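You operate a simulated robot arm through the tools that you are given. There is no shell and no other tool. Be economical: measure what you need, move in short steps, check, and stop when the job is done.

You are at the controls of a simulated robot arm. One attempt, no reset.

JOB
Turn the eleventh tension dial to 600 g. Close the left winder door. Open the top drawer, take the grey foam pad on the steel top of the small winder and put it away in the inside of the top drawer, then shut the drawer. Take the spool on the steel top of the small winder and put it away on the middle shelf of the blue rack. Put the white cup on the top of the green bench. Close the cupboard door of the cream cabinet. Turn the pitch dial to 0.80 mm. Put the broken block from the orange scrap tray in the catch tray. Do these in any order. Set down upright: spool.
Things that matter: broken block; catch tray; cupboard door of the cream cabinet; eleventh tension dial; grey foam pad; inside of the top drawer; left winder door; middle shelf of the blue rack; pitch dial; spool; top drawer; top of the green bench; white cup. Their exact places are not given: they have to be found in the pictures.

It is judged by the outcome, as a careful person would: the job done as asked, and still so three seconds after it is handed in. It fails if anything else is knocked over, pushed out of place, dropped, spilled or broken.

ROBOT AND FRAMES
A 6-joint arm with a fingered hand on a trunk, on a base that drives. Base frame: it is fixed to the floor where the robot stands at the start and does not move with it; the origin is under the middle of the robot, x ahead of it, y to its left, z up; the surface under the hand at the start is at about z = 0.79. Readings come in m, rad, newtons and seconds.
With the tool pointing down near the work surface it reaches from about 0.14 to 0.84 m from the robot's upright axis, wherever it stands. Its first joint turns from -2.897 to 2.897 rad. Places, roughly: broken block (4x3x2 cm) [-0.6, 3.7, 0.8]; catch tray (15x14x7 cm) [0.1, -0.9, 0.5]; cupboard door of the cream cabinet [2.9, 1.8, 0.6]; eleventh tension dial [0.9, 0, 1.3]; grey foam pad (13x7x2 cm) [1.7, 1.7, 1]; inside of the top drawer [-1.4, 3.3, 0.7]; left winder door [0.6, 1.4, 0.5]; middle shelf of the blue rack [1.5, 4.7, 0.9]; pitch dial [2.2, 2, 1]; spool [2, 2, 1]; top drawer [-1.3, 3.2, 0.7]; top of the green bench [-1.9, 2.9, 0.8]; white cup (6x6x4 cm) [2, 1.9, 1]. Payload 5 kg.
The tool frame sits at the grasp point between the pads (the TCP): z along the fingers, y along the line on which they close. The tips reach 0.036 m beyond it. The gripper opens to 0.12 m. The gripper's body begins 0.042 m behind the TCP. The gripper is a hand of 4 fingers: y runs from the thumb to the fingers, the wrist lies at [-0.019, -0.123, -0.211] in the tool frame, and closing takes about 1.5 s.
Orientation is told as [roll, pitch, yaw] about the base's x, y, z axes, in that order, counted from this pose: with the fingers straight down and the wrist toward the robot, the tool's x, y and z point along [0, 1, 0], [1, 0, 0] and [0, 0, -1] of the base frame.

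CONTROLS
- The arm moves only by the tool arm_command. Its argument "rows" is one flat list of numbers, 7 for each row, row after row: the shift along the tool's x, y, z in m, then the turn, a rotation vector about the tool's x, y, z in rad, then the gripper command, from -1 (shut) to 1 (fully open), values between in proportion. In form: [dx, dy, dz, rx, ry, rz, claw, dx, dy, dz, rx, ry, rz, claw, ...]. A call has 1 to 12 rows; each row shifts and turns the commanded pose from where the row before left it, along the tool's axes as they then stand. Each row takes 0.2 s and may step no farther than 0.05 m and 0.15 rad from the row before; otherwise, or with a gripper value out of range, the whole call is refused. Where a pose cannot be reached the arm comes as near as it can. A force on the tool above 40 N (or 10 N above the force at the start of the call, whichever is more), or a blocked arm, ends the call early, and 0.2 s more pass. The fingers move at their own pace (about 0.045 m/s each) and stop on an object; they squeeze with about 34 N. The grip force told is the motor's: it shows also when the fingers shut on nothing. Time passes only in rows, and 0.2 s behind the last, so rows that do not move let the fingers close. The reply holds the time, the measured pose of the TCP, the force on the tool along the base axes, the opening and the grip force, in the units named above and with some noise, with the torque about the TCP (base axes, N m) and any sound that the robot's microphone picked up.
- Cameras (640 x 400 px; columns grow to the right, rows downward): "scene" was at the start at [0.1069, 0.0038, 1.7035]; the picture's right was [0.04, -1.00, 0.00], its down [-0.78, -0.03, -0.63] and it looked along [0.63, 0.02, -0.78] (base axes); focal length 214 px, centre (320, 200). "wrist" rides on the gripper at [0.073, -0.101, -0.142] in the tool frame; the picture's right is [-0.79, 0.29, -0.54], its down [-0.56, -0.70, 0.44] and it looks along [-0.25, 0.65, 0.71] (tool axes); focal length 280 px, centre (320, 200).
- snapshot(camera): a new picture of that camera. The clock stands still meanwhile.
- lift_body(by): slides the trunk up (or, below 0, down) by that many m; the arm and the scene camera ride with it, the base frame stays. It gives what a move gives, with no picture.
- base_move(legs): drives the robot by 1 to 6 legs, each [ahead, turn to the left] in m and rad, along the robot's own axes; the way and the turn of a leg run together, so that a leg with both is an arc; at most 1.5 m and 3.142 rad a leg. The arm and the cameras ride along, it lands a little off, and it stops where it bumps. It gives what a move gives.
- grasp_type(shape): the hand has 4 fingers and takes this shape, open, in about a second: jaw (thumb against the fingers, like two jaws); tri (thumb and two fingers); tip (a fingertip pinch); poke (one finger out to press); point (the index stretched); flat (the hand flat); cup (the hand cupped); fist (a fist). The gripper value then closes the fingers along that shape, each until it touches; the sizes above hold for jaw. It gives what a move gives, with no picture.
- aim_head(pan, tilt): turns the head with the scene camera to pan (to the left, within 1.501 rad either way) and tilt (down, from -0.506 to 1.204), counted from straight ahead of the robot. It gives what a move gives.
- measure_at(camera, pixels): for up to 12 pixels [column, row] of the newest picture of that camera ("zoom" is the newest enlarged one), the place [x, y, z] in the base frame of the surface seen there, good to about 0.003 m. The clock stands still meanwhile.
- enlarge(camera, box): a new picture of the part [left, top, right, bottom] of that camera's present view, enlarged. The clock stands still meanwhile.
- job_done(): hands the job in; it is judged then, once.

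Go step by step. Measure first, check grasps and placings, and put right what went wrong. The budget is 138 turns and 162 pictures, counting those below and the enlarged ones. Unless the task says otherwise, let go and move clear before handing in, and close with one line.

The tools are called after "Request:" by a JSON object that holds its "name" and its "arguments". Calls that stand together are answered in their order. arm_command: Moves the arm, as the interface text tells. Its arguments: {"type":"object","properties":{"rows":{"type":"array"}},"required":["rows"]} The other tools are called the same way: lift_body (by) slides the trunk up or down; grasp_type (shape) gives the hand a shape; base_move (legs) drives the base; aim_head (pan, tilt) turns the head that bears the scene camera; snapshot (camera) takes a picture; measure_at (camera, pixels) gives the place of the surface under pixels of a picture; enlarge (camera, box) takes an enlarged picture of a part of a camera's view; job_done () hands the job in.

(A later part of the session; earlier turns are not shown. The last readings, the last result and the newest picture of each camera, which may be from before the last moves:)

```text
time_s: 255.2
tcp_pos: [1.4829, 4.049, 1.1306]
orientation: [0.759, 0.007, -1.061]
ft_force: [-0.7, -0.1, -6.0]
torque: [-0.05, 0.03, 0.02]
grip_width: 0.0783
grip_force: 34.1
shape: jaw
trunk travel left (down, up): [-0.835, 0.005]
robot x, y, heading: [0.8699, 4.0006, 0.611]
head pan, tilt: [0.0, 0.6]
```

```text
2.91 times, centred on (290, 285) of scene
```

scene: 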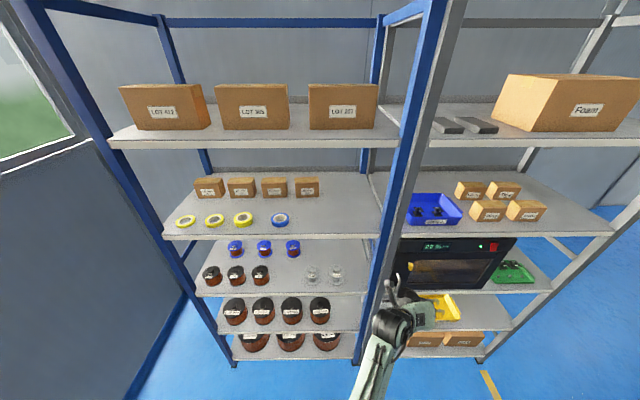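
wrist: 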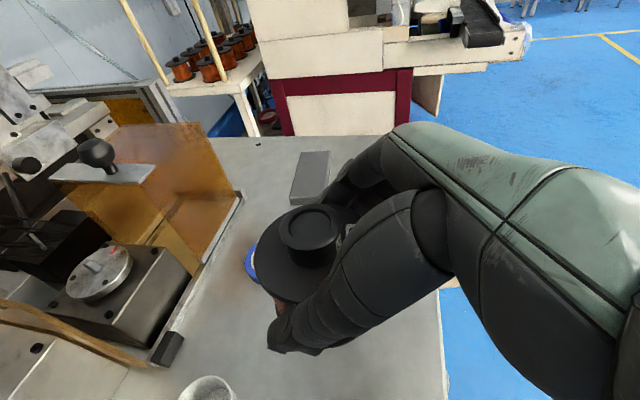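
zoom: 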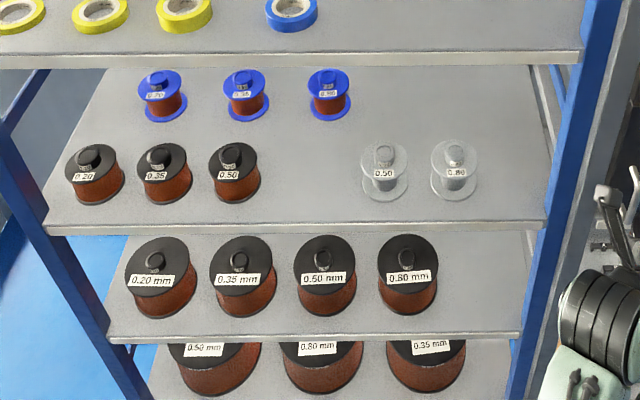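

Middle shelf z=0.898, next shelf at 1.275. The gap between black "0.50" (zoom 235,175) and clear "0.50" (383,170) is the natural slot. Measure it.

Request:
{"name": "measure_at", "arguments": {"camera": "zoom", "pixels": [[233, 150], [240, 190], [258, 165], [383, 150], [365, 160], [384, 190], [311, 180], [311, 215], [311, 225], [330, 95], [210, 160], [405, 158]]}}

```text
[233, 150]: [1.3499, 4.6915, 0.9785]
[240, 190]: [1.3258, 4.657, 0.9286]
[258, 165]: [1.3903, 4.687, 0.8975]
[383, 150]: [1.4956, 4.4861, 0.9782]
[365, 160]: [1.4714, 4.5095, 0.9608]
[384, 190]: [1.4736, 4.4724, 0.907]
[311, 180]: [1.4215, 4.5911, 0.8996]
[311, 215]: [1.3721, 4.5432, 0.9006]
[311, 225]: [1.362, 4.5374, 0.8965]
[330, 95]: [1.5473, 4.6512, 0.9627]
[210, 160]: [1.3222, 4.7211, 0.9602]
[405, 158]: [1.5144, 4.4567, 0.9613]
```

Slot centre (1.42,4.588); bottom of spool is 0.054 below TCP. Align yaw to the rack, slide left in front of the slot, then lower the trunk.

Request:
{"name": "arm_command", "arguments": {"rows": [0, 0, 0, 0.1, 0, -0.106, -1, 0.0052, -0.0465, 0.005, 0, 0, 0, -1, 0.0052, -0.0465, 0.005, 0, 0, 0, -1, 0.0052, -0.0465, 0.005, 0, 0, 0, -1, 0.0052, -0.0465, 0.005, 0, 0, 0, -1, 0.0052, -0.0465, 0.005, 0, 0, 0, -1, 0.0052, -0.0465, 0.005, 0, 0, 0, -1, 0.0052, -0.0465, 0.005, 0, 0, 0, -1, 0.0052, -0.0465, 0.005, 0, 0, 0, -1, 0.0052, -0.0465, 0.005, 0, 0, 0, -1, 0.0052, -0.0465, 0.005, 0, 0, 0, -1]}}

Request:
{"name": "lift_body", "arguments": {"by": -0.14}}

Request:
{"name": "snapshot", "arguments": {"camera": "scene"}}

Request:
{"name": "snapshot", "arguments": {"camera": "wrist"}}

```text
time_s: 257.6
tcp_pos: [1.2558, 4.4648, 1.1312]
orientation: [0.761, 0.005, -0.916]
ft_force: [-0.3, -0.9, -5.2]
torque: [-0.13, 0.03, -0.01]
grip_width: 0.0783
grip_force: 34.4
shape: jaw
trunk travel left (down, up): [-0.835, 0.005]
robot x, y, heading: [0.8715, 4.0008, 0.615]
head pan, tilt: [0.0, 0.6]
```

```text
time_s: 259.2
tcp_pos: [1.2555, 4.4624, 0.9924]
orientation: [0.758, 0.006, -0.915]
ft_force: [0.1, 0.6, -5.9]
torque: [-0.07, 0.03, 0.02]
grip_width: 0.0782
grip_force: 33.5
shape: jaw
trunk travel left (down, up): [-0.695, 0.145]
robot x, y, heading: [0.87, 3.9999, 0.614]
head pan, tilt: [0.0, 0.6]
```

```text
63 pictures are left
```

scene: 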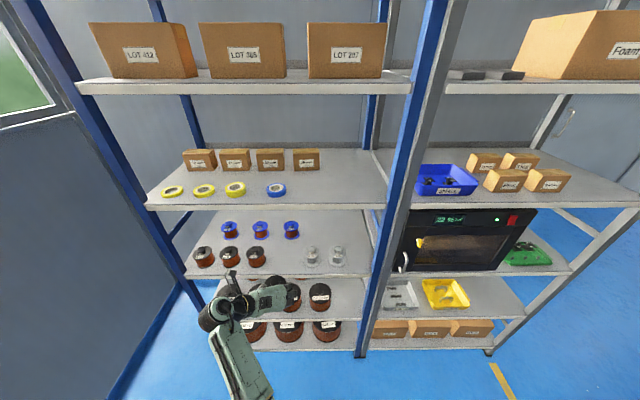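

```text
62 pictures are left
```

wrist: 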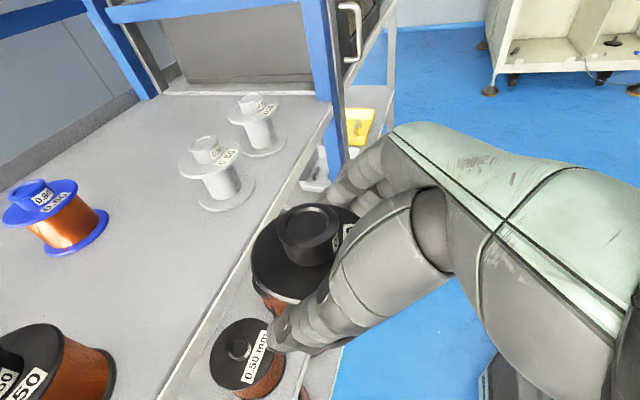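

Aligned; spool 4 cm above shelf level. Move inward 0.194 m horizontally.

Request:
{"name": "arm_command", "arguments": {"rows": [0.0282, 0.0004, 0.0267, 0, 0, 0, -1, 0.0282, 0.0004, 0.0267, 0, 0, 0, -1, 0.0282, 0.0004, 0.0267, 0, 0, 0, -1, 0.0282, 0.0004, 0.0267, 0, 0, 0, -1, 0.0282, 0.0004, 0.0267, 0, 0, 0, -1]}}

Request:
{"name": "snapshot", "arguments": {"camera": "wrist"}}

Request:
{"name": "enlarge", "arguments": {"camera": "scene", "box": [180, 190, 380, 320]}}

```text
time_s: 260.4
tcp_pos: [1.4112, 4.5799, 0.9914]
orientation: [0.759, 0.004, -0.916]
ft_force: [-0.5, -0.4, -6.1]
torque: [-0.06, 0.02, -0.02]
grip_width: 0.0785
grip_force: 33.8
shape: jaw
trunk travel left (down, up): [-0.695, 0.145]
robot x, y, heading: [0.8689, 3.9974, 0.611]
head pan, tilt: [0.0, 0.6]
```

```text
61 pictures are left
```

wrist: 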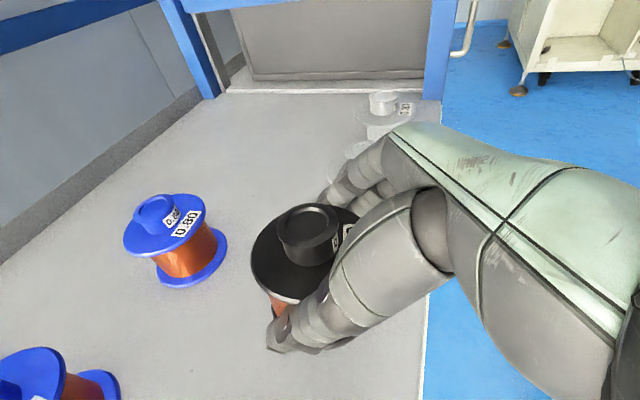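

```text
3.08 times, centred on (280, 255) of scene
```

zoom: 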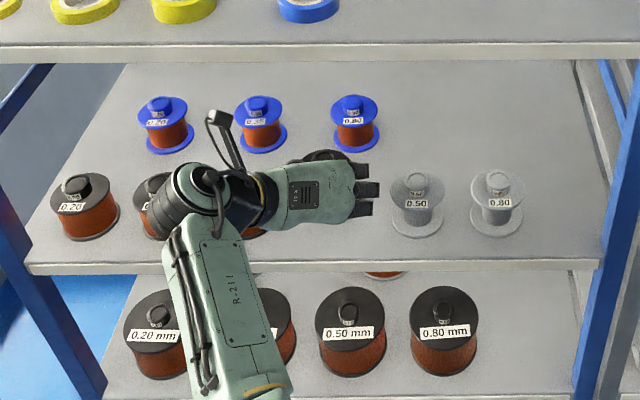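

Clear of neighbours. Lower 3.8 cm onto the shelf.

Request:
{"name": "arm_command", "arguments": {"rows": [-0.0103, 0, 0.0109, 0, 0, 0, -1, -0.0103, 0, 0.0109, 0, 0, 0, -1, -0.0034, 0, 0.0036, 0, 0, 0, -1, -0.0021, 0, 0.0022, 0, 0, 0, -1]}}

```text
time_s: 261.4
tcp_pos: [1.4115, 4.579, 0.954]
orientation: [0.76, 0.005, -0.916]
ft_force: [-0.4, -0.4, -4.9]
torque: [-0.11, -0.03, -0.04]
grip_width: 0.0782
grip_force: 33.5
shape: jaw
trunk travel left (down, up): [-0.695, 0.145]
robot x, y, heading: [0.8744, 3.9991, 0.613]
head pan, tilt: [0.0, 0.6]
```

Request:
{"name": "arm_command", "arguments": {"rows": [-0.0014, 0, 0.0015, 0, 0, 0, -1, -0.0014, 0, 0.0015, 0, 0, 0, -1, 0, 0, 0, 0, 0, 0, -1]}}

```text
time_s: 262.2
tcp_pos: [1.4097, 4.5779, 0.9533]
orientation: [0.764, 0.007, -0.914]
ft_force: [1.2, 0.5, 7.1]
torque: [-0.27, -0.34, -0.03]
grip_width: 0.0782
grip_force: 33.7
shape: jaw
trunk travel left (down, up): [-0.695, 0.145]
robot x, y, heading: [0.8728, 3.9965, 0.617]
head pan, tilt: [0.0, 0.6]
```

Contact made. Open and withdraw horizontally.

Request:
{"name": "arm_command", "arguments": {"rows": [0, 0, 0, 0, 0, 0, 0.7, 0, 0, 0, 0, 0, 0, 0.7, 0, 0, 0, 0, 0, 0, 0.7, 0, 0, 0, 0, 0, 0, 0.7, 0, 0, 0, 0, 0, 0, 0.7]}}

Request:
{"name": "snapshot", "arguments": {"camera": "wrist"}}

Request:
{"name": "arm_command", "arguments": {"rows": [-0.0145, 0, -0.016, 0, 0, 0, 0.7, -0.0145, 0, -0.016, 0, 0, 0, 0.7, -0.0282, 0, -0.0267, 0, 0, 0, 0.7, -0.0282, 0, -0.0267, 0, 0, 0, 0.7, -0.0282, 0, -0.0267, 0, 0, 0, 0.7, -0.0282, 0, -0.0267, 0, 0, 0, 0.7]}}

Request:
{"name": "snapshot", "arguments": {"camera": "scene"}}

```text
time_s: 263.4
tcp_pos: [1.4105, 4.5783, 0.952]
orientation: [0.762, 0.005, -0.915]
ft_force: [0.1, 0.3, 2.0]
torque: [-0.11, -0.07, 0.01]
grip_width: 0.1018
grip_force: 0.0
shape: jaw
trunk travel left (down, up): [-0.695, 0.145]
robot x, y, heading: [0.8732, 3.9971, 0.613]
head pan, tilt: [0.0, 0.6]
```

```text
59 pictures are left
```

wrist: 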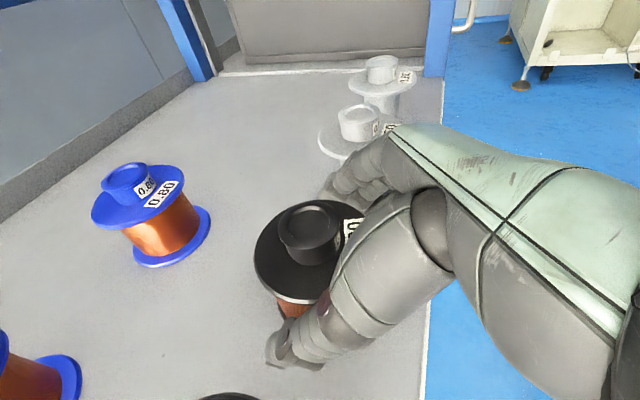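

```text
time_s: 264.9
tcp_pos: [1.2514, 4.4562, 0.9533]
orientation: [0.76, 0.006, -0.915]
ft_force: [-0.4, 0.1, 0.4]
torque: [0.01, -0.02, 0.03]
grip_width: 0.1022
grip_force: 0.0
shape: jaw
trunk travel left (down, up): [-0.695, 0.145]
robot x, y, heading: [0.8724, 3.9934, 0.61]
head pan, tilt: [0.0, 0.6]
```

```text
58 pictures are left
```

scene: 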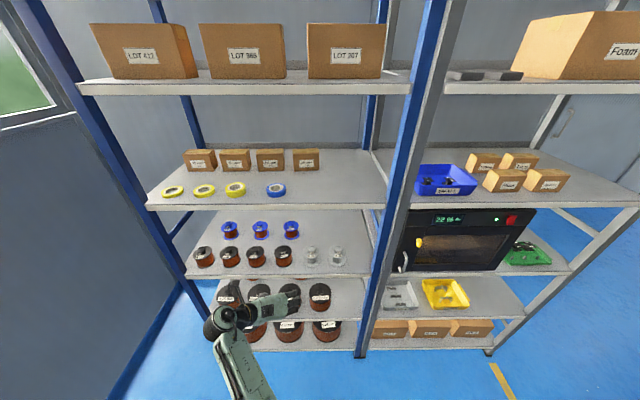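

Spool stands upright in its slot. Next, the drawer: drive to the white bench around (-0.75,2.5) facing it.

Request:
{"name": "lift_body", "arguments": {"by": 0.14}}

Request:
{"name": "base_move", "arguments": {"legs": [[-0.3, 0], [0, -2.99], [1.4, 0], [0.5, 0], [0, -1.69]]}}

Request:
{"name": "aim_head", "arguments": {"pan": 0, "tilt": 0.7}}

Request:
{"name": "snapshot", "arguments": {"camera": "scene"}}

```text
time_s: 266.5
tcp_pos: [1.2533, 4.4576, 1.0941]
orientation: [0.759, 0.006, -0.915]
ft_force: [-0.2, -0.6, 0.3]
torque: [0.01, 0.01, 0.01]
grip_width: 0.1021
grip_force: 0.2
shape: jaw
trunk travel left (down, up): [-0.835, 0.005]
robot x, y, heading: [0.8734, 4.0004, 0.616]
head pan, tilt: [0.0, 0.6]
```

```text
time_s: 292.0
tcp_pos: [-1.206, 2.8836, 1.0919]
orientation: [0.76, 0.006, 0.679]
ft_force: [0.4, 0.1, -0.6]
torque: [0.03, 0.0, -0.01]
grip_width: 0.102
grip_force: 0.1
shape: jaw
trunk travel left (down, up): [-0.835, 0.005]
robot x, y, heading: [-0.7375, 2.5131, 2.207]
head pan, tilt: [0.0, 0.6]
```

```text
time_s: 292.7
tcp_pos: [-1.2055, 2.8848, 1.0928]
orientation: [0.759, 0.007, 0.679]
ft_force: [-0.4, 0.0, -0.4]
torque: [0.03, 0.02, 0.0]
grip_width: 0.1018
grip_force: 0.0
shape: jaw
trunk travel left (down, up): [-0.835, 0.005]
robot x, y, heading: [-0.7379, 2.5133, 2.212]
head pan, tilt: [0.0, 0.7]
```

```text
57 pictures are left
```

scene: 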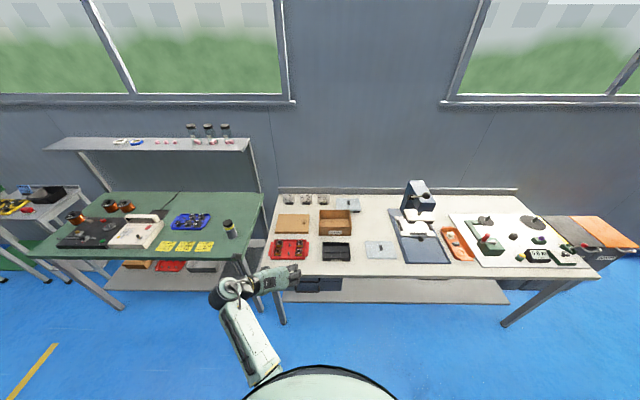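

Drawer unit is hidden by the hand around (315,285). Restore the hand to point forward (y up-forward) and lower for a better view.

Request:
{"name": "enlarge", "arguments": {"camera": "scene", "box": [250, 225, 400, 325]}}

Request:
{"name": "measure_at", "arguments": {"camera": "zoom", "pixels": [[330, 260], [380, 255], [250, 260], [330, 150], [230, 330], [400, 270]]}}

Request:
{"name": "enlarge", "arguments": {"camera": "scene", "box": [425, 205, 600, 275]}}

Request:
{"name": "measure_at", "arguments": {"camera": "zoom", "pixels": [[120, 130], [110, 100], [150, 170], [85, 110], [165, 150], [115, 155]]}}

```text
4.00 times, centred on (325, 275) of scene
```

zoom: 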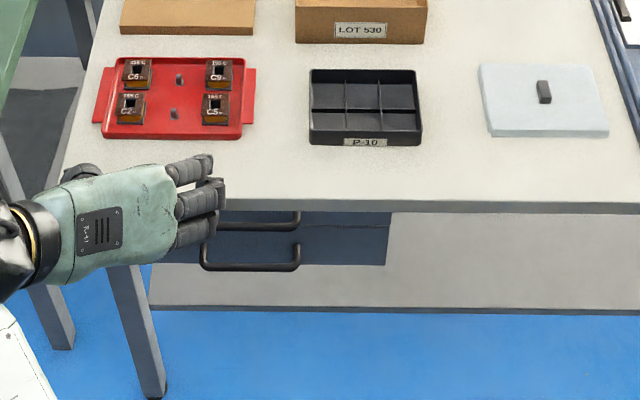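

```text
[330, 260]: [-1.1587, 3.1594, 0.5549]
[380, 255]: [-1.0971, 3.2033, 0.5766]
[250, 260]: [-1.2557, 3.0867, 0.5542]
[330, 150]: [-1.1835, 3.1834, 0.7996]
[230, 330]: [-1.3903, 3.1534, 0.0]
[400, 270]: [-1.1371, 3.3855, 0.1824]
```

```text
3.66 times, centred on (512, 240) of scene
```

zoom: 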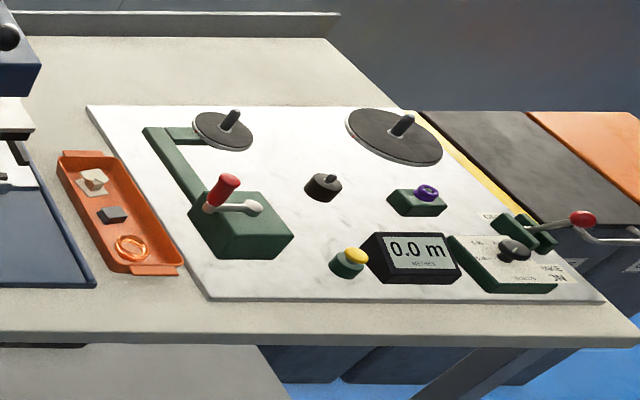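

```text
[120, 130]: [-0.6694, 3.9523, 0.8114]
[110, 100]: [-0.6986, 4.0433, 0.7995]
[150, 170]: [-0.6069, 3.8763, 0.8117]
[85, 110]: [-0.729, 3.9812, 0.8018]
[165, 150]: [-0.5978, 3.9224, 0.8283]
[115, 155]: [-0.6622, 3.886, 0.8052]
```

Drawer unit with bar handles sits under the bench's left part. Rotate the hand to "level, y up" and lower the trunk to see the handles.

Request:
{"name": "arm_command", "arguments": {"rows": [0, 0, 0, -0.053, 0.053, -0.123, 0, 0, 0, 0, -0.053, 0.053, -0.123, 0, 0, 0, 0, -0.053, 0.053, -0.123, 0, 0, 0, 0, -0.053, 0.053, -0.123, 0, 0, 0, 0, -0.053, 0.053, -0.123, 0, 0, 0, 0, -0.053, 0.053, -0.123, 0, 0, 0, 0, -0.053, 0.053, -0.123, 0, 0, 0, 0, -0.053, 0.053, -0.123, 0, 0, 0, 0, -0.053, 0.053, -0.123, 0, 0, 0, 0, -0.053, 0.053, -0.123, 0, 0, 0, 0, -0.053, 0.053, -0.123, 0, 0, 0, 0, -0.053, 0.053, -0.123, 0]}}

Request:
{"name": "base_move", "arguments": {"legs": [[-0.25, 0]]}}

Request:
{"name": "lift_body", "arguments": {"by": -0.4}}

Request:
{"name": "aim_head", "arguments": {"pan": 0.2, "tilt": 0.6}}

Request:
{"name": "snapshot", "arguments": {"camera": "scene"}}

```text
time_s: 295.3
tcp_pos: [-1.2054, 2.8843, 1.0923]
orientation: [2.246, -1.565, 0.005]
ft_force: [0.2, -0.2, -0.7]
torque: [0.02, -0.01, -0.01]
grip_width: 0.0603
grip_force: 0.2
shape: jaw
trunk travel left (down, up): [-0.835, 0.005]
robot x, y, heading: [-0.739, 2.5148, 2.209]
head pan, tilt: [0.0, 0.7]
```

```text
time_s: 297.2
tcp_pos: [-1.0607, 2.6866, 1.0917]
orientation: [2.169, -1.562, 0.084]
ft_force: [-0.5, -0.3, -0.6]
torque: [0.0, 0.03, 0.0]
grip_width: 0.0605
grip_force: 0.0
shape: jaw
trunk travel left (down, up): [-0.835, 0.005]
robot x, y, heading: [-0.5926, 2.3181, 2.214]
head pan, tilt: [0.0, 0.7]
```

```text
time_s: 301.0
tcp_pos: [-1.0585, 2.6858, 0.6931]
orientation: [2.253, -1.563, 0.001]
ft_force: [-0.3, 0.0, 0.7]
torque: [-0.03, -0.01, 0.06]
grip_width: 0.0604
grip_force: 0.0
shape: jaw
trunk travel left (down, up): [-0.435, 0.405]
robot x, y, heading: [-0.5889, 2.3155, 2.218]
head pan, tilt: [0.0, 0.7]
```

```text
time_s: 301.8
tcp_pos: [-1.0605, 2.6859, 0.6939]
orientation: [2.245, -1.564, 0.009]
ft_force: [0.4, 0.6, 0.4]
torque: [-0.01, -0.02, 0.0]
grip_width: 0.0606
grip_force: 0.1
shape: jaw
trunk travel left (down, up): [-0.435, 0.405]
robot x, y, heading: [-0.5914, 2.3165, 2.217]
head pan, tilt: [0.201, 0.6]
```

```text
54 pictures are left
```

scene: 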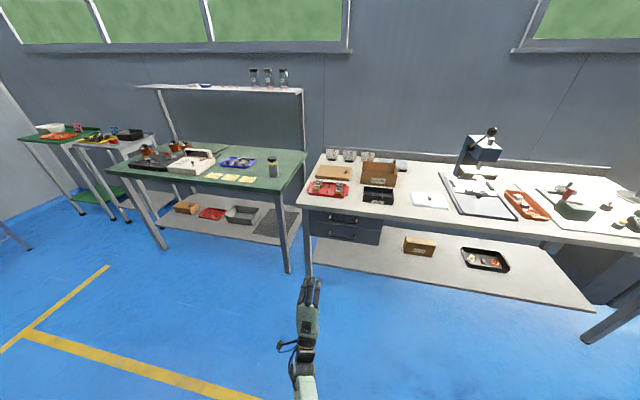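

Two drawers visible at (345,225). Zoom and measure the handles.

Request:
{"name": "enlarge", "arguments": {"camera": "scene", "box": [295, 180, 405, 260]}}

Request:
{"name": "measure_at", "arguments": {"camera": "zoom", "pixels": [[200, 197], [240, 203], [320, 220], [370, 220], [265, 250], [300, 160], [130, 190], [480, 240], [160, 240], [278, 205], [350, 175], [320, 235]]}}

```text
5.00 times, centred on (350, 220) of scene
```

zoom: 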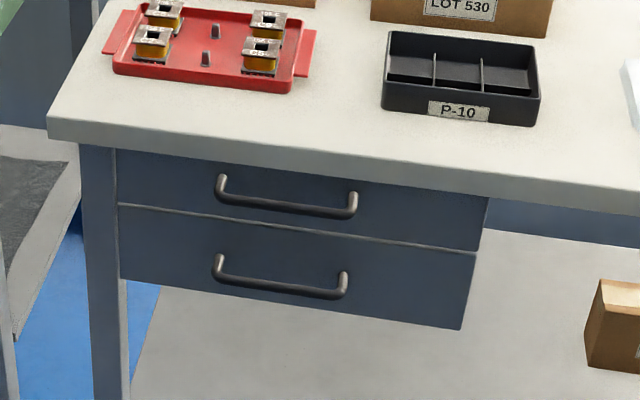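

```text
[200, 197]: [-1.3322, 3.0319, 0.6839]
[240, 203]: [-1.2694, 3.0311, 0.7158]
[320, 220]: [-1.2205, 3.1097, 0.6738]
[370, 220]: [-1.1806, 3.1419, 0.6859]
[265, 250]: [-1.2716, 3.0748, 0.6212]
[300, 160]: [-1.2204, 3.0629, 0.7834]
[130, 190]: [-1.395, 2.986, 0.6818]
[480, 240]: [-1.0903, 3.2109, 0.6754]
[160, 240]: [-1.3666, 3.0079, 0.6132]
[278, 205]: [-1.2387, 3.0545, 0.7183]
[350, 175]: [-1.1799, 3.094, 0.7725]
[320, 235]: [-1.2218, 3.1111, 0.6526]
```

Top handle bar centre ≈(-1.232,3.060,0.715), 4 cm proud of the front, just under the bench lip (0.77). Drive in 0.28 m and align.

Request:
{"name": "base_move", "arguments": {"legs": [[0.28, 0]]}}

Request:
{"name": "arm_command", "arguments": {"rows": [-0.029, 0.0065, -0.009, 0, -0.03, 0, -0.33, -0.029, 0.0065, -0.009, 0, 0, 0, -0.33, -0.029, 0.0065, -0.009, 0, 0, 0, -0.33]}}

Request:
{"name": "aim_head", "arguments": {"pan": 0.1, "tilt": 0.8}}

Request:
{"name": "enlarge", "arguments": {"camera": "scene", "box": [240, 140, 400, 300]}}

Request:
{"name": "snapshot", "arguments": {"camera": "wrist"}}

```text
time_s: 303.8
tcp_pos: [-1.226, 2.91, 0.6925]
orientation: [2.135, -1.563, 0.117]
ft_force: [0.8, 0.1, -0.7]
torque: [0.0, 0.0, 0.0]
grip_width: 0.0604
grip_force: 0.1
shape: jaw
trunk travel left (down, up): [-0.435, 0.405]
robot x, y, heading: [-0.7623, 2.5418, 2.211]
head pan, tilt: [0.201, 0.6]
```

```text
time_s: 304.6
tcp_pos: [-1.1581, 2.9209, 0.7166]
orientation: [1.576, -1.558, 0.633]
ft_force: [0.5, -0.4, 0.7]
torque: [-0.01, 0.05, 0.03]
grip_width: 0.0405
grip_force: 0.0
shape: jaw
out of reach, approached as far as the arm can: row 2, 3
trunk travel left (down, up): [-0.435, 0.405]
robot x, y, heading: [-0.756, 2.5414, 2.212]
head pan, tilt: [0.201, 0.6]
```

```text
time_s: 305.4
tcp_pos: [-1.1588, 2.9211, 0.7168]
orientation: [1.531, -1.556, 0.677]
ft_force: [-0.1, 0.8, 0.6]
torque: [-0.01, -0.01, -0.01]
grip_width: 0.0404
grip_force: 0.1
shape: jaw
trunk travel left (down, up): [-0.435, 0.405]
robot x, y, heading: [-0.7595, 2.5435, 2.212]
head pan, tilt: [0.099, 0.799]
```

```text
2.50 times, centred on (320, 220) of scene
```

zoom: 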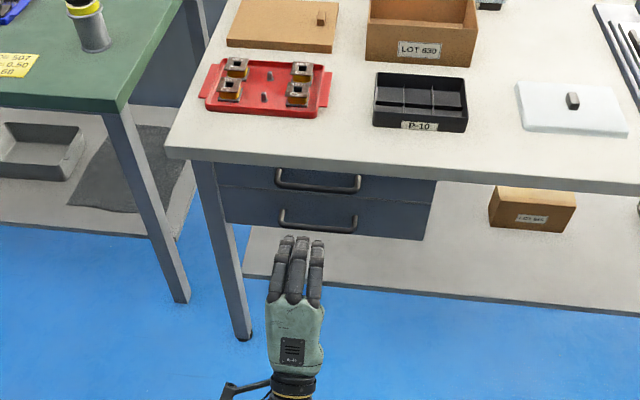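

```text
51 pictures are left
```

wrist: 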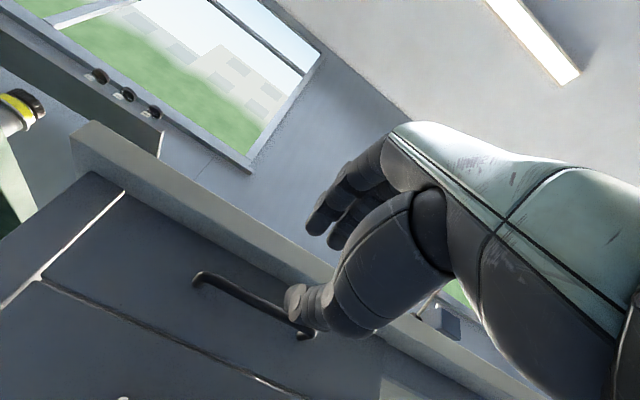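

Request:
{"name": "measure_at", "arguments": {"camera": "wrist", "pixels": [[200, 276], [230, 291], [260, 308], [275, 316], [240, 240], [150, 165]]}}

Request:
{"name": "measure_at", "arguments": {"camera": "zoom", "pixels": [[278, 182], [320, 189], [357, 190], [300, 245], [283, 245], [318, 245]]}}

```text
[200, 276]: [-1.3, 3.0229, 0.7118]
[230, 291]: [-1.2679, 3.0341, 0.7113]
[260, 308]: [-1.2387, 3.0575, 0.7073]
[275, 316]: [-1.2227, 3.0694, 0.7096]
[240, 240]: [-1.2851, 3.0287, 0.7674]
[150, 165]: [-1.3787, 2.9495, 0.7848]
```

```text
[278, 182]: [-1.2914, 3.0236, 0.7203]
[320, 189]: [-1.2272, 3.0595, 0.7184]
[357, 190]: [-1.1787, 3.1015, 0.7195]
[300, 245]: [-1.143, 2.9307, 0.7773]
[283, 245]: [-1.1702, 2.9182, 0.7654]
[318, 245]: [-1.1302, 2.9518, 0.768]
```

Bar centre (-1.236,3.062,0.714). Advance with narrow opening, aiming slightly low so the upper fingers pass under the bench lip.

Request:
{"name": "arm_command", "arguments": {"rows": [-0.011, -0.004, 0.02, 0, 0, 0, -0.5, -0.011, -0.004, 0.03, 0, 0, 0, -0.5, 0, 0, 0.03, 0, 0, 0, -0.5, 0, 0, 0.02, 0, 0, 0, -0.5, 0, 0, 0.015, 0, 0, 0, -0.5, 0, 0, 0, 0, 0, 0, -0.5]}}

Request:
{"name": "snapshot", "arguments": {"camera": "wrist"}}

Request:
{"name": "enlarge", "arguments": {"camera": "scene", "box": [270, 160, 370, 260]}}

```text
time_s: 306.8
tcp_pos: [-1.2426, 2.9808, 0.7193]
orientation: [1.6, -1.558, 0.612]
ft_force: [-0.3, 0.0, 0.7]
torque: [0.01, -0.01, 0.0]
grip_width: 0.03
grip_force: 0.0
shape: jaw
out of reach, approached as far as the arm can: row 1, 2, 3, 4, 5
trunk travel left (down, up): [-0.435, 0.405]
robot x, y, heading: [-0.7585, 2.5406, 2.209]
head pan, tilt: [0.099, 0.799]
```

```text
50 pictures are left
```

wrist: 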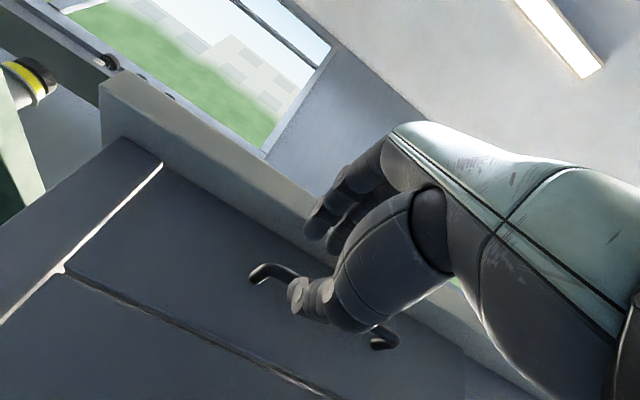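

```text
4.00 times, centred on (320, 210) of scene
```

zoom: 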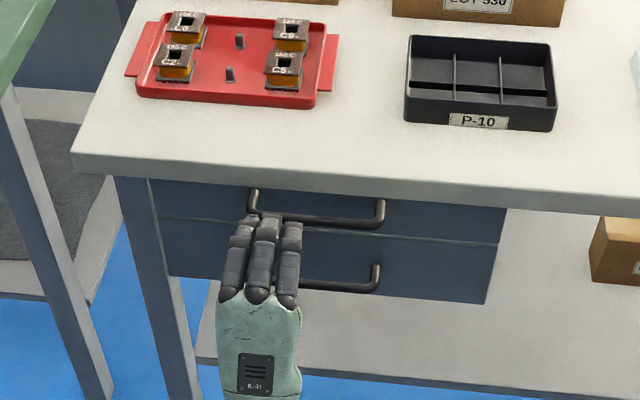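

The arm is at its limit at this shoulder height. Back off, lower the trunk 0.2 m and raise the arm in compensation.

Request:
{"name": "arm_command", "arguments": {"rows": [0, 0, -0.04, 0, 0, 0, -0.5, 0, 0, -0.04, 0, 0, 0, -0.5]}}

Request:
{"name": "lift_body", "arguments": {"by": -0.22}}

Request:
{"name": "arm_command", "arguments": {"rows": [0, 0.045, 0, 0, 0, 0, -0.5, 0, 0.045, 0, 0, 0, 0, -0.5, 0, 0.045, 0, 0, 0, 0, -0.5, 0, 0.045, 0, 0, 0, 0, -0.5]}}

```text
time_s: 307.4
tcp_pos: [-1.1931, 2.9167, 0.7203]
orientation: [2.196, -1.564, 0.023]
ft_force: [0.3, -0.9, 0.2]
torque: [-0.01, 0.0, 0.01]
grip_width: 0.0305
grip_force: 0.0
shape: jaw
trunk travel left (down, up): [-0.435, 0.405]
robot x, y, heading: [-0.7574, 2.5431, 2.212]
head pan, tilt: [0.099, 0.799]
```

```text
time_s: 309.7
tcp_pos: [-1.1941, 2.9175, 0.4998]
orientation: [2.206, -1.564, 0.016]
ft_force: [-0.2, -1.1, 0.2]
torque: [-0.01, 0.03, -0.01]
grip_width: 0.0303
grip_force: 0.1
shape: jaw
trunk travel left (down, up): [-0.215, 0.625]
robot x, y, heading: [-0.7533, 2.5428, 2.214]
head pan, tilt: [0.099, 0.799]
```

```text
time_s: 310.7
tcp_pos: [-1.1925, 2.9171, 0.6788]
orientation: [2.116, -1.565, 0.105]
ft_force: [-0.8, 1.2, -0.7]
torque: [0.03, -0.01, 0.01]
grip_width: 0.0302
grip_force: 0.1
shape: jaw
trunk travel left (down, up): [-0.215, 0.625]
robot x, y, heading: [-0.7605, 2.5429, 2.211]
head pan, tilt: [0.099, 0.799]
```

Request:
{"name": "arm_command", "arguments": {"rows": [-0.0265, 0.015, 0, 0, 0, 0, -0.5, -0.0265, 0.015, 0, 0, 0, 0, -0.5, 0, 0, 0.03, 0, 0, 0, -0.5, 0, 0, 0.03, 0, 0, 0, -0.5, 0, 0, 0.02, 0, 0, 0, -0.5, 0, 0, 0, 0, 0, 0, -0.5]}}

Request:
{"name": "snapshot", "arguments": {"camera": "wrist"}}

Request:
{"name": "enlarge", "arguments": {"camera": "scene", "box": [260, 110, 400, 230]}}

```text
time_s: 312.1
tcp_pos: [-1.1993, 3.0124, 0.7106]
orientation: [2.18, -1.562, 0.043]
ft_force: [0.1, -0.3, -0.3]
torque: [0.0, -0.01, -0.01]
grip_width: 0.0303
grip_force: 0.0
shape: jaw
trunk travel left (down, up): [-0.215, 0.625]
robot x, y, heading: [-0.7607, 2.5428, 2.217]
head pan, tilt: [0.099, 0.799]
```

```text
48 pictures are left
```

wrist: 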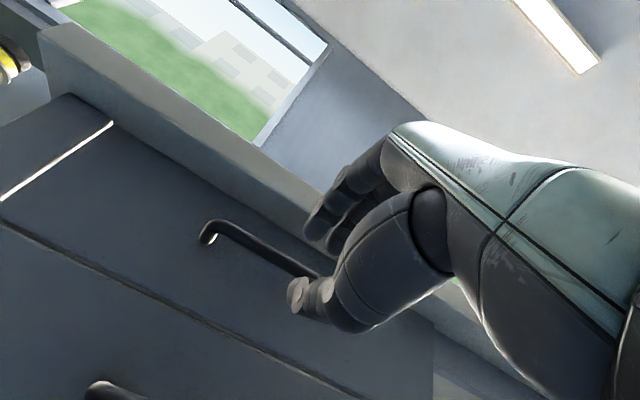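

```text
3.33 times, centred on (330, 170) of scene
```

zoom: 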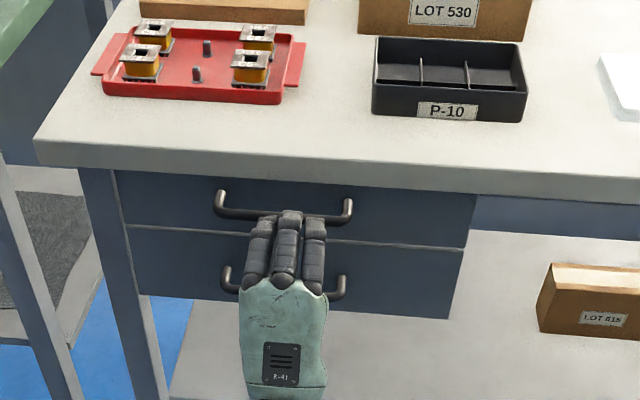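

Fingers are now just over the bar with the thumb under it. Advance 3 cm more and close.

Request:
{"name": "arm_command", "arguments": {"rows": [0, 0, 0.015, 0, 0, 0, -0.5, 0, 0, 0.015, 0, 0, 0, -0.5, 0, 0, 0.005, 0, 0, 0, -0.5, 0, 0, 0, 0, 0, 0, -1, 0, 0, 0, 0, 0, 0, -1, 0, 0, 0, 0, 0, 0, -1, 0, 0, 0, 0, 0, 0, -1, 0, 0, 0, 0, 0, 0, -1]}}

Request:
{"name": "enlarge", "arguments": {"camera": "scene", "box": [260, 110, 400, 230]}}

```text
time_s: 313.9
tcp_pos: [-1.2206, 3.0412, 0.7107]
orientation: [1.957, -1.565, 0.263]
ft_force: [-0.5, 1.1, 1.8]
torque: [0.13, -0.13, 0.02]
grip_width: 0.0076
grip_force: 34.0
shape: jaw
trunk travel left (down, up): [-0.215, 0.625]
robot x, y, heading: [-0.7578, 2.5387, 2.216]
head pan, tilt: [0.099, 0.799]
```

```text
3.33 times, centred on (330, 170) of scene
```

zoom: 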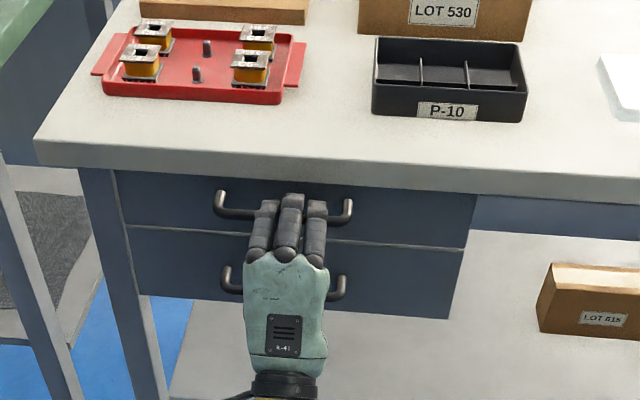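

Bar held. Pull the drawer by driving back 0.27 m.

Request:
{"name": "base_move", "arguments": {"legs": [[-0.27, 0]]}}

Request:
{"name": "enlarge", "arguments": {"camera": "scene", "box": [240, 90, 400, 230]}}

```text
time_s: 315.9
tcp_pos: [-1.0604, 2.8213, 0.7098]
orientation: [2.097, -1.567, 0.124]
ft_force: [-18.8, -14.1, 0.7]
torque: [0.3, -0.36, 0.62]
grip_width: 0.0075
grip_force: 34.0
shape: jaw
trunk travel left (down, up): [-0.215, 0.625]
robot x, y, heading: [-0.5952, 2.3245, 2.207]
head pan, tilt: [0.099, 0.799]
```

```text
2.86 times, centred on (320, 160) of scene
```

zoom: 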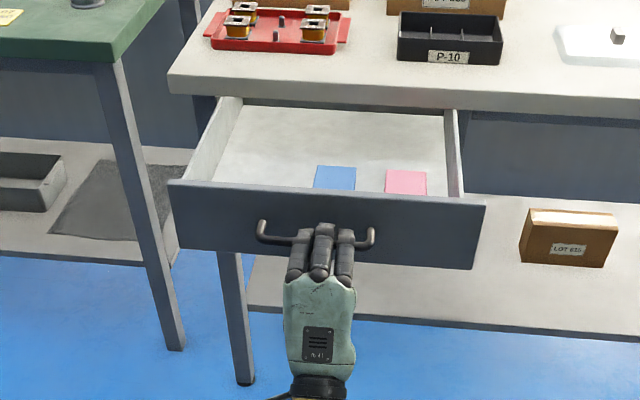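

Drawer is open ~0.27 m. Release, back off and measure the interior.

Request:
{"name": "measure_at", "arguments": {"camera": "zoom", "pixels": [[230, 140], [440, 160], [330, 130], [270, 160], [210, 182], [460, 205], [335, 178], [405, 183], [420, 130], [250, 180], [365, 160], [180, 185]]}}

Request:
{"name": "arm_command", "arguments": {"rows": [0, 0, 0, 0, 0, 0, 0, 0, 0, 0, 0, 0, 0, 0, 0, 0, 0, 0, 0, 0, 0, 0, 0, -0.03, 0, 0, 0, 0, 0, 0, -0.04, 0, 0, 0, 0, 0, 0, -0.04, 0, 0, 0, 0]}}

```text
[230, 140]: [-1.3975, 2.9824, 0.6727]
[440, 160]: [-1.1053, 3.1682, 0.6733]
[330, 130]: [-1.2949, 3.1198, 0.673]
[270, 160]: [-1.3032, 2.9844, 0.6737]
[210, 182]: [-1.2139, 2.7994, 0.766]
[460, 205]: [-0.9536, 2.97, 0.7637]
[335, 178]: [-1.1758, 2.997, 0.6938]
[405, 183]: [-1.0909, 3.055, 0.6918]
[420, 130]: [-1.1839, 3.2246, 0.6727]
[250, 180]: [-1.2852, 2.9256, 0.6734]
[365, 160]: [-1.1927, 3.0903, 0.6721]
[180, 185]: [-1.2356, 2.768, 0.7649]
```

```text
time_s: 317.4
tcp_pos: [-0.9908, 2.7339, 0.7115]
orientation: [1.987, -1.566, 0.233]
ft_force: [0.6, -0.2, -0.2]
torque: [0.0, 0.01, 0.05]
grip_width: 0.0594
grip_force: 0.0
shape: jaw
trunk travel left (down, up): [-0.215, 0.625]
robot x, y, heading: [-0.5956, 2.3256, 2.214]
head pan, tilt: [0.099, 0.799]
```

Interior floor z≈0.673, front wall top 0.765. Raise the trunk and look into the drawer from above to choose the pad spot.

Request:
{"name": "base_move", "arguments": {"legs": [[-0.1, 0]]}}

Request:
{"name": "lift_body", "arguments": {"by": 0.4}}

Request:
{"name": "lift_body", "arguments": {"by": 0.2}}

Request:
{"name": "enlarge", "arguments": {"camera": "scene", "box": [230, 140, 430, 300]}}

Request:
{"name": "measure_at", "arguments": {"camera": "zoom", "pixels": [[250, 200], [310, 200], [240, 230], [380, 210], [335, 240], [300, 220], [390, 240], [270, 160]]}}

```text
time_s: 318.6
tcp_pos: [-0.931, 2.653, 0.7117]
orientation: [2.002, -1.564, 0.218]
ft_force: [0.1, 0.2, 0.5]
torque: [-0.01, -0.01, 0.0]
grip_width: 0.0595
grip_force: 0.1
shape: jaw
trunk travel left (down, up): [-0.215, 0.625]
robot x, y, heading: [-0.5359, 2.2439, 2.213]
head pan, tilt: [0.099, 0.799]
```

```text
time_s: 322.4
tcp_pos: [-0.9304, 2.6539, 1.1101]
orientation: [1.921, -1.565, 0.296]
ft_force: [0.0, 0.6, 0.4]
torque: [-0.04, -0.02, -0.02]
grip_width: 0.0593
grip_force: 0.1
shape: jaw
trunk travel left (down, up): [-0.615, 0.225]
robot x, y, heading: [-0.5357, 2.2408, 2.213]
head pan, tilt: [0.099, 0.799]
```

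```text
time_s: 324.6
tcp_pos: [-0.9315, 2.6538, 1.3105]
orientation: [1.911, -1.563, 0.307]
ft_force: [0.7, -0.5, -0.4]
torque: [-0.01, -0.02, -0.02]
grip_width: 0.0594
grip_force: 0.1
shape: jaw
trunk travel left (down, up): [-0.815, 0.025]
robot x, y, heading: [-0.5333, 2.2394, 2.211]
head pan, tilt: [0.099, 0.799]
```

```text
2.50 times, centred on (330, 220) of scene
```

zoom: 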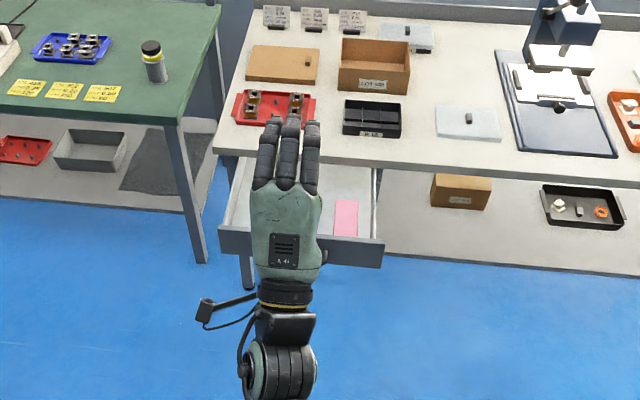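

```text
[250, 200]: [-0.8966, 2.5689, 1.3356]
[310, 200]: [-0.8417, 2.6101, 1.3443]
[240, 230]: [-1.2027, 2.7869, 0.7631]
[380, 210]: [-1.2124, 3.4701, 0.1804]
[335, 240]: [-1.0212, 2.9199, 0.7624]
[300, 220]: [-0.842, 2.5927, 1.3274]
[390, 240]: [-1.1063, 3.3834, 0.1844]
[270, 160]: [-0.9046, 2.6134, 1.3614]
```

Drawer holds two note pads; I'll lay the foam pad flat on them (height fits). Now turn the hand down and drive to the small winder for the grey pad.

Request:
{"name": "arm_command", "arguments": {"rows": [0, 0, 0, 0.1428, 0, 0, 1, 0, 0, 0, 0.1428, 0, 0, 1, 0, 0, 0, 0.1428, 0, 0, 1, 0, 0, 0, 0.1428, 0, 0, 1, 0, 0, 0, 0.1428, 0, 0, 1, 0, 0, 0, 0.1428, 0, 0, 1, 0, 0, 0, 0.1428, 0, 0, 1, 0, 0, 0, 0.1428, 0, 0, 1, 0, 0, 0, 0.1428, 0, 0, 1, 0, 0, 0, 0.1428, 0, 0, 1, 0, 0, 0, 0.1428, 0, 0, 1]}}

Request:
{"name": "base_move", "arguments": {"legs": [[0, -1.98], [1.4, 0], [0.39, 0], [0, -1.158], [0.35, 0]]}}

Request:
{"name": "aim_head", "arguments": {"pan": 0, "tilt": 0.9}}

Request:
{"name": "snapshot", "arguments": {"camera": "scene"}}

Request:
{"name": "snapshot", "arguments": {"camera": "wrist"}}

```text
time_s: 326.9
tcp_pos: [-0.9435, 2.6778, 1.2683]
orientation: [0.019, -0.052, 2.194]
ft_force: [-0.3, 0.9, 0.3]
torque: [-0.01, -0.02, 0.0]
grip_width: 0.1199
grip_force: 0.1
shape: jaw
out of reach, approached as far as the arm can: row 3, 10, 11
trunk travel left (down, up): [-0.815, 0.025]
robot x, y, heading: [-0.5357, 2.2439, 2.216]
head pan, tilt: [0.099, 0.799]
```

```text
time_s: 348.1
tcp_pos: [1.8154, 1.8875, 1.2701]
orientation: [0.019, -0.057, -0.97]
ft_force: [0.4, -0.2, 0.0]
torque: [0.01, -0.01, 0.0]
grip_width: 0.1199
grip_force: 0.0
shape: jaw
trunk travel left (down, up): [-0.815, 0.025]
robot x, y, heading: [1.42, 2.3292, -0.954]
head pan, tilt: [0.099, 0.799]
```

```text
time_s: 348.7
tcp_pos: [1.8183, 1.8862, 1.2679]
orientation: [0.019, -0.056, -0.969]
ft_force: [-0.4, -0.4, -0.3]
torque: [0.01, 0.02, 0.0]
grip_width: 0.1197
grip_force: 0.1
shape: jaw
trunk travel left (down, up): [-0.815, 0.025]
robot x, y, heading: [1.4193, 2.33, -0.951]
head pan, tilt: [0.0, 0.901]
```

```text
43 pictures are left
```

scene: 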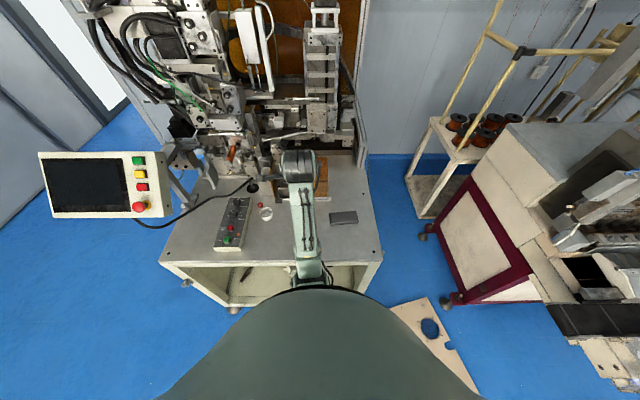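

```text
42 pictures are left
```

wrist: 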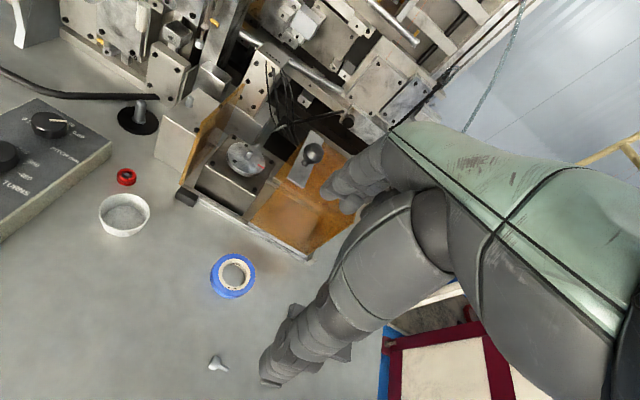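

Request:
{"name": "enlarge", "arguments": {"camera": "scene", "box": [310, 195, 380, 240]}}

Request:
{"name": "measure_at", "arguments": {"camera": "zoom", "pixels": [[195, 165], [415, 155], [430, 225], [205, 250], [310, 195], [200, 240], [425, 215]]}}

```text
8.89 times, centred on (345, 218) of scene
```

zoom: 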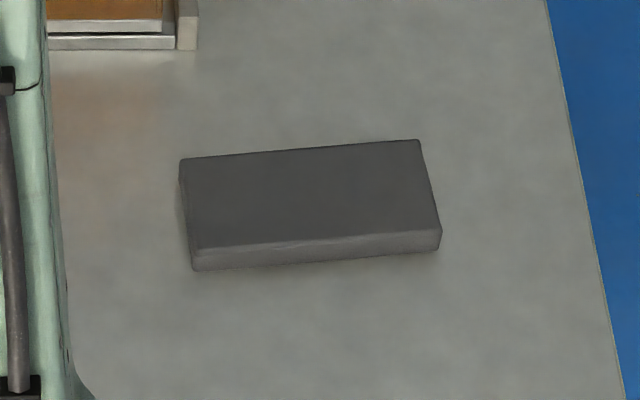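

```text
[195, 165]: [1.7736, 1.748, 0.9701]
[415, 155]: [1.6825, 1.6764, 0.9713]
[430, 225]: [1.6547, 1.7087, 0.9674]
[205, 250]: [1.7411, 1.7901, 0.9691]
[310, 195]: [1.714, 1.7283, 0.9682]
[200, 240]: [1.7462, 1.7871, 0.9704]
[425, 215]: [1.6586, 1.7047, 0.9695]
```

Pad centre (1.713,1.731), long axis (0.785,0.62), top z 0.97. Move above it and descend most of the way.

Request:
{"name": "arm_command", "arguments": {"rows": [0, 0, 0, 0.056, -0.019, -0.065, 1, -0.0446, 0.0142, 0, 0, 0, 0, 1, -0.0446, 0.0142, 0, 0, 0, 0, 1, -0.0446, 0.0142, 0, 0, 0, 0, 1, -0.0446, 0.0142, 0, 0, 0, 0, 1, 0, 0, 0.045, 0, 0, 0, 1, 0, 0, 0.045, 0, 0, 0, 1, 0, 0, 0.045, 0, 0, 0, 1, 0, 0, 0.045, 0, 0, 0, 1, 0, 0, 0.04, 0, 0, 0, 1]}}

Request:
{"name": "snapshot", "arguments": {"camera": "wrist"}}

Request:
{"name": "enlarge", "arguments": {"camera": "scene", "box": [290, 170, 400, 260]}}

```text
time_s: 350.9
tcp_pos: [1.7169, 1.7254, 1.0358]
orientation: [-0.001, -0.001, -0.905]
ft_force: [0.1, 0.3, -0.1]
torque: [0.03, 0.01, 0.04]
grip_width: 0.1201
grip_force: 0.0
shape: jaw
out of reach, approached as far as the arm can: row 1
trunk travel left (down, up): [-0.815, 0.025]
robot x, y, heading: [1.4231, 2.3322, -0.956]
head pan, tilt: [0.0, 0.901]
```

```text
40 pictures are left
```

wrist: 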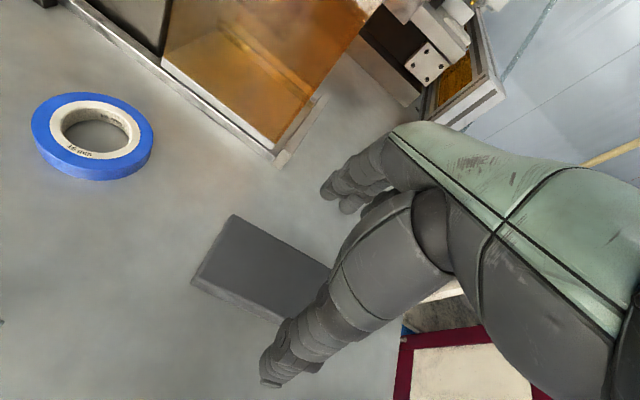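

```text
4.44 times, centred on (345, 215) of scene
```

zoom: 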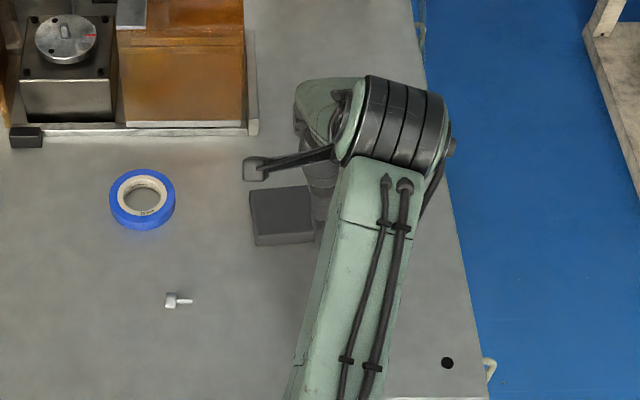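

Descend 4.6 cm and close on the pad.

Request:
{"name": "arm_command", "arguments": {"rows": [0, -0.004, 0.02, 0, 0, 0, 1, 0, -0.003, 0.018, 0, 0, 0, 1, 0, 0, 0.008, 0, 0, 0, 1, 0, 0, 0, 0, 0, 0, -1, 0, 0, 0, 0, 0, 0, -1, 0, 0, 0, 0, 0, 0, -1, 0, 0, 0, 0, 0, 0, -1, 0, 0, 0, 0, 0, 0, -1, 0, 0, 0, 0, 0, 0, -1, 0, 0, 0, 0, 0, 0, -1, 0, 0, 0, 0, 0, 0, -1]}}

Request:
{"name": "arm_command", "arguments": {"rows": [0, 0, -0.02, 0, 0, 0, -1, 0, 0, -0.04, 0, 0, 0, -1, 0, 0, -0.045, 0, 0, 0, -1, 0, 0, -0.045, 0, 0, 0, -1, 0, 0, -0.04, 0, 0, 0, -1]}}

Request:
{"name": "snapshot", "arguments": {"camera": "wrist"}}

```text
time_s: 353.3
tcp_pos: [1.712, 1.7307, 0.9897]
orientation: [-0.002, 0.0, -0.903]
ft_force: [0.2, 0.0, -0.1]
torque: [-0.03, -0.02, -0.01]
grip_width: 0.0557
grip_force: 33.7
shape: jaw
trunk travel left (down, up): [-0.815, 0.025]
robot x, y, heading: [1.4213, 2.3305, -0.953]
head pan, tilt: [0.0, 0.901]
```

```text
time_s: 354.5
tcp_pos: [1.7116, 1.7309, 1.1796]
orientation: [-0.003, -0.001, -0.905]
ft_force: [-0.1, -0.9, 0.2]
torque: [-0.03, 0.01, 0.02]
grip_width: 0.0558
grip_force: 34.0
shape: jaw
trunk travel left (down, up): [-0.815, 0.025]
robot x, y, heading: [1.419, 2.3296, -0.953]
head pan, tilt: [0.0, 0.901]
```

```text
38 pictures are left
```

wrist: 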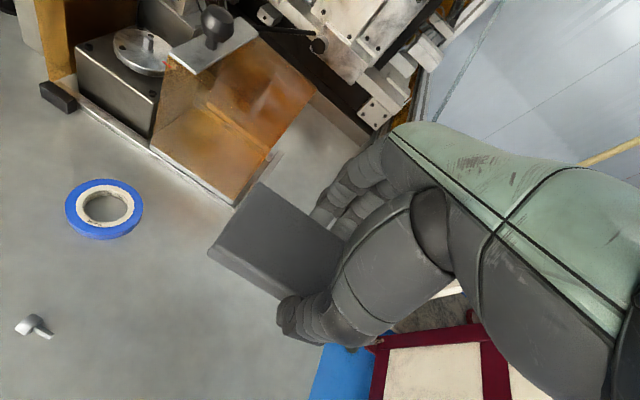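

Pad held firmly. Drive back to the open drawer.

Request:
{"name": "base_move", "arguments": {"legs": [[-0.4, 0], [0, -1.869], [1.4, 0], [0.44, 0], [0, -1.247]]}}

Request:
{"name": "aim_head", "arguments": {"pan": 0, "tilt": 0.85}}

Request:
{"name": "snapshot", "arguments": {"camera": "scene"}}

```text
time_s: 376.1
tcp_pos: [-0.8645, 2.733, 1.1811]
orientation: [-0.001, 0.001, 2.231]
ft_force: [-0.4, 0.2, 0.5]
torque: [-0.02, 0.0, 0.01]
grip_width: 0.055
grip_force: 33.8
shape: jaw
trunk travel left (down, up): [-0.815, 0.025]
robot x, y, heading: [-0.5786, 2.1339, 2.185]
head pan, tilt: [0.0, 0.901]
```

```text
time_s: 376.7
tcp_pos: [-0.8639, 2.7328, 1.1798]
orientation: [-0.002, 0.001, 2.231]
ft_force: [-0.6, 0.1, -0.7]
torque: [0.01, 0.0, -0.03]
grip_width: 0.055
grip_force: 33.8
shape: jaw
trunk travel left (down, up): [-0.815, 0.025]
robot x, y, heading: [-0.5757, 2.1337, 2.184]
head pan, tilt: [0.0, 0.85]
```

```text
37 pictures are left
```

scene: 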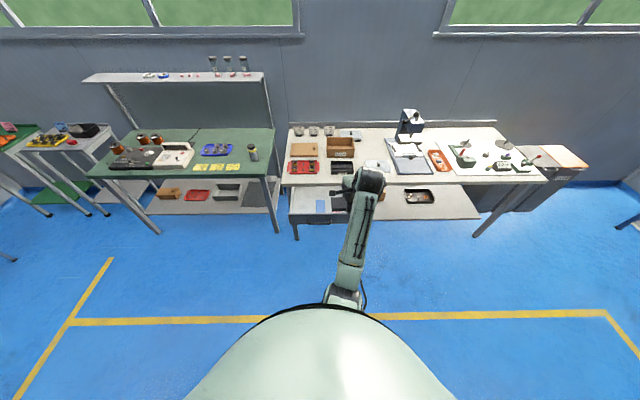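

Request:
{"name": "enlarge", "arguments": {"camera": "scene", "box": [280, 165, 380, 245]}}

Request:
{"name": "measure_at", "arguments": {"camera": "zoom", "pixels": [[235, 205], [295, 205], [235, 225], [180, 180], [150, 210], [110, 230], [300, 235], [200, 150], [180, 225], [275, 170]]}}

```text
5.00 times, centred on (330, 205) of scene
```

zoom: 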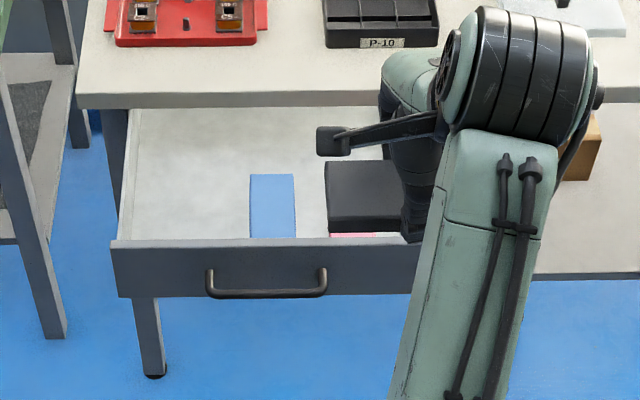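

```text
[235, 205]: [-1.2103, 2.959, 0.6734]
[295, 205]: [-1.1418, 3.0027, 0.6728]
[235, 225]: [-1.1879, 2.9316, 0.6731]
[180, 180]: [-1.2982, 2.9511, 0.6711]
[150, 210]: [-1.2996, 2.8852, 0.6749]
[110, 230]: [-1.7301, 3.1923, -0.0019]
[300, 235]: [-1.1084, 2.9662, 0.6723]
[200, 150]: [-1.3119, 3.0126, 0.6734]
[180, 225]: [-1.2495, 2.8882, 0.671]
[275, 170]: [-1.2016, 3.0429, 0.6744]
```

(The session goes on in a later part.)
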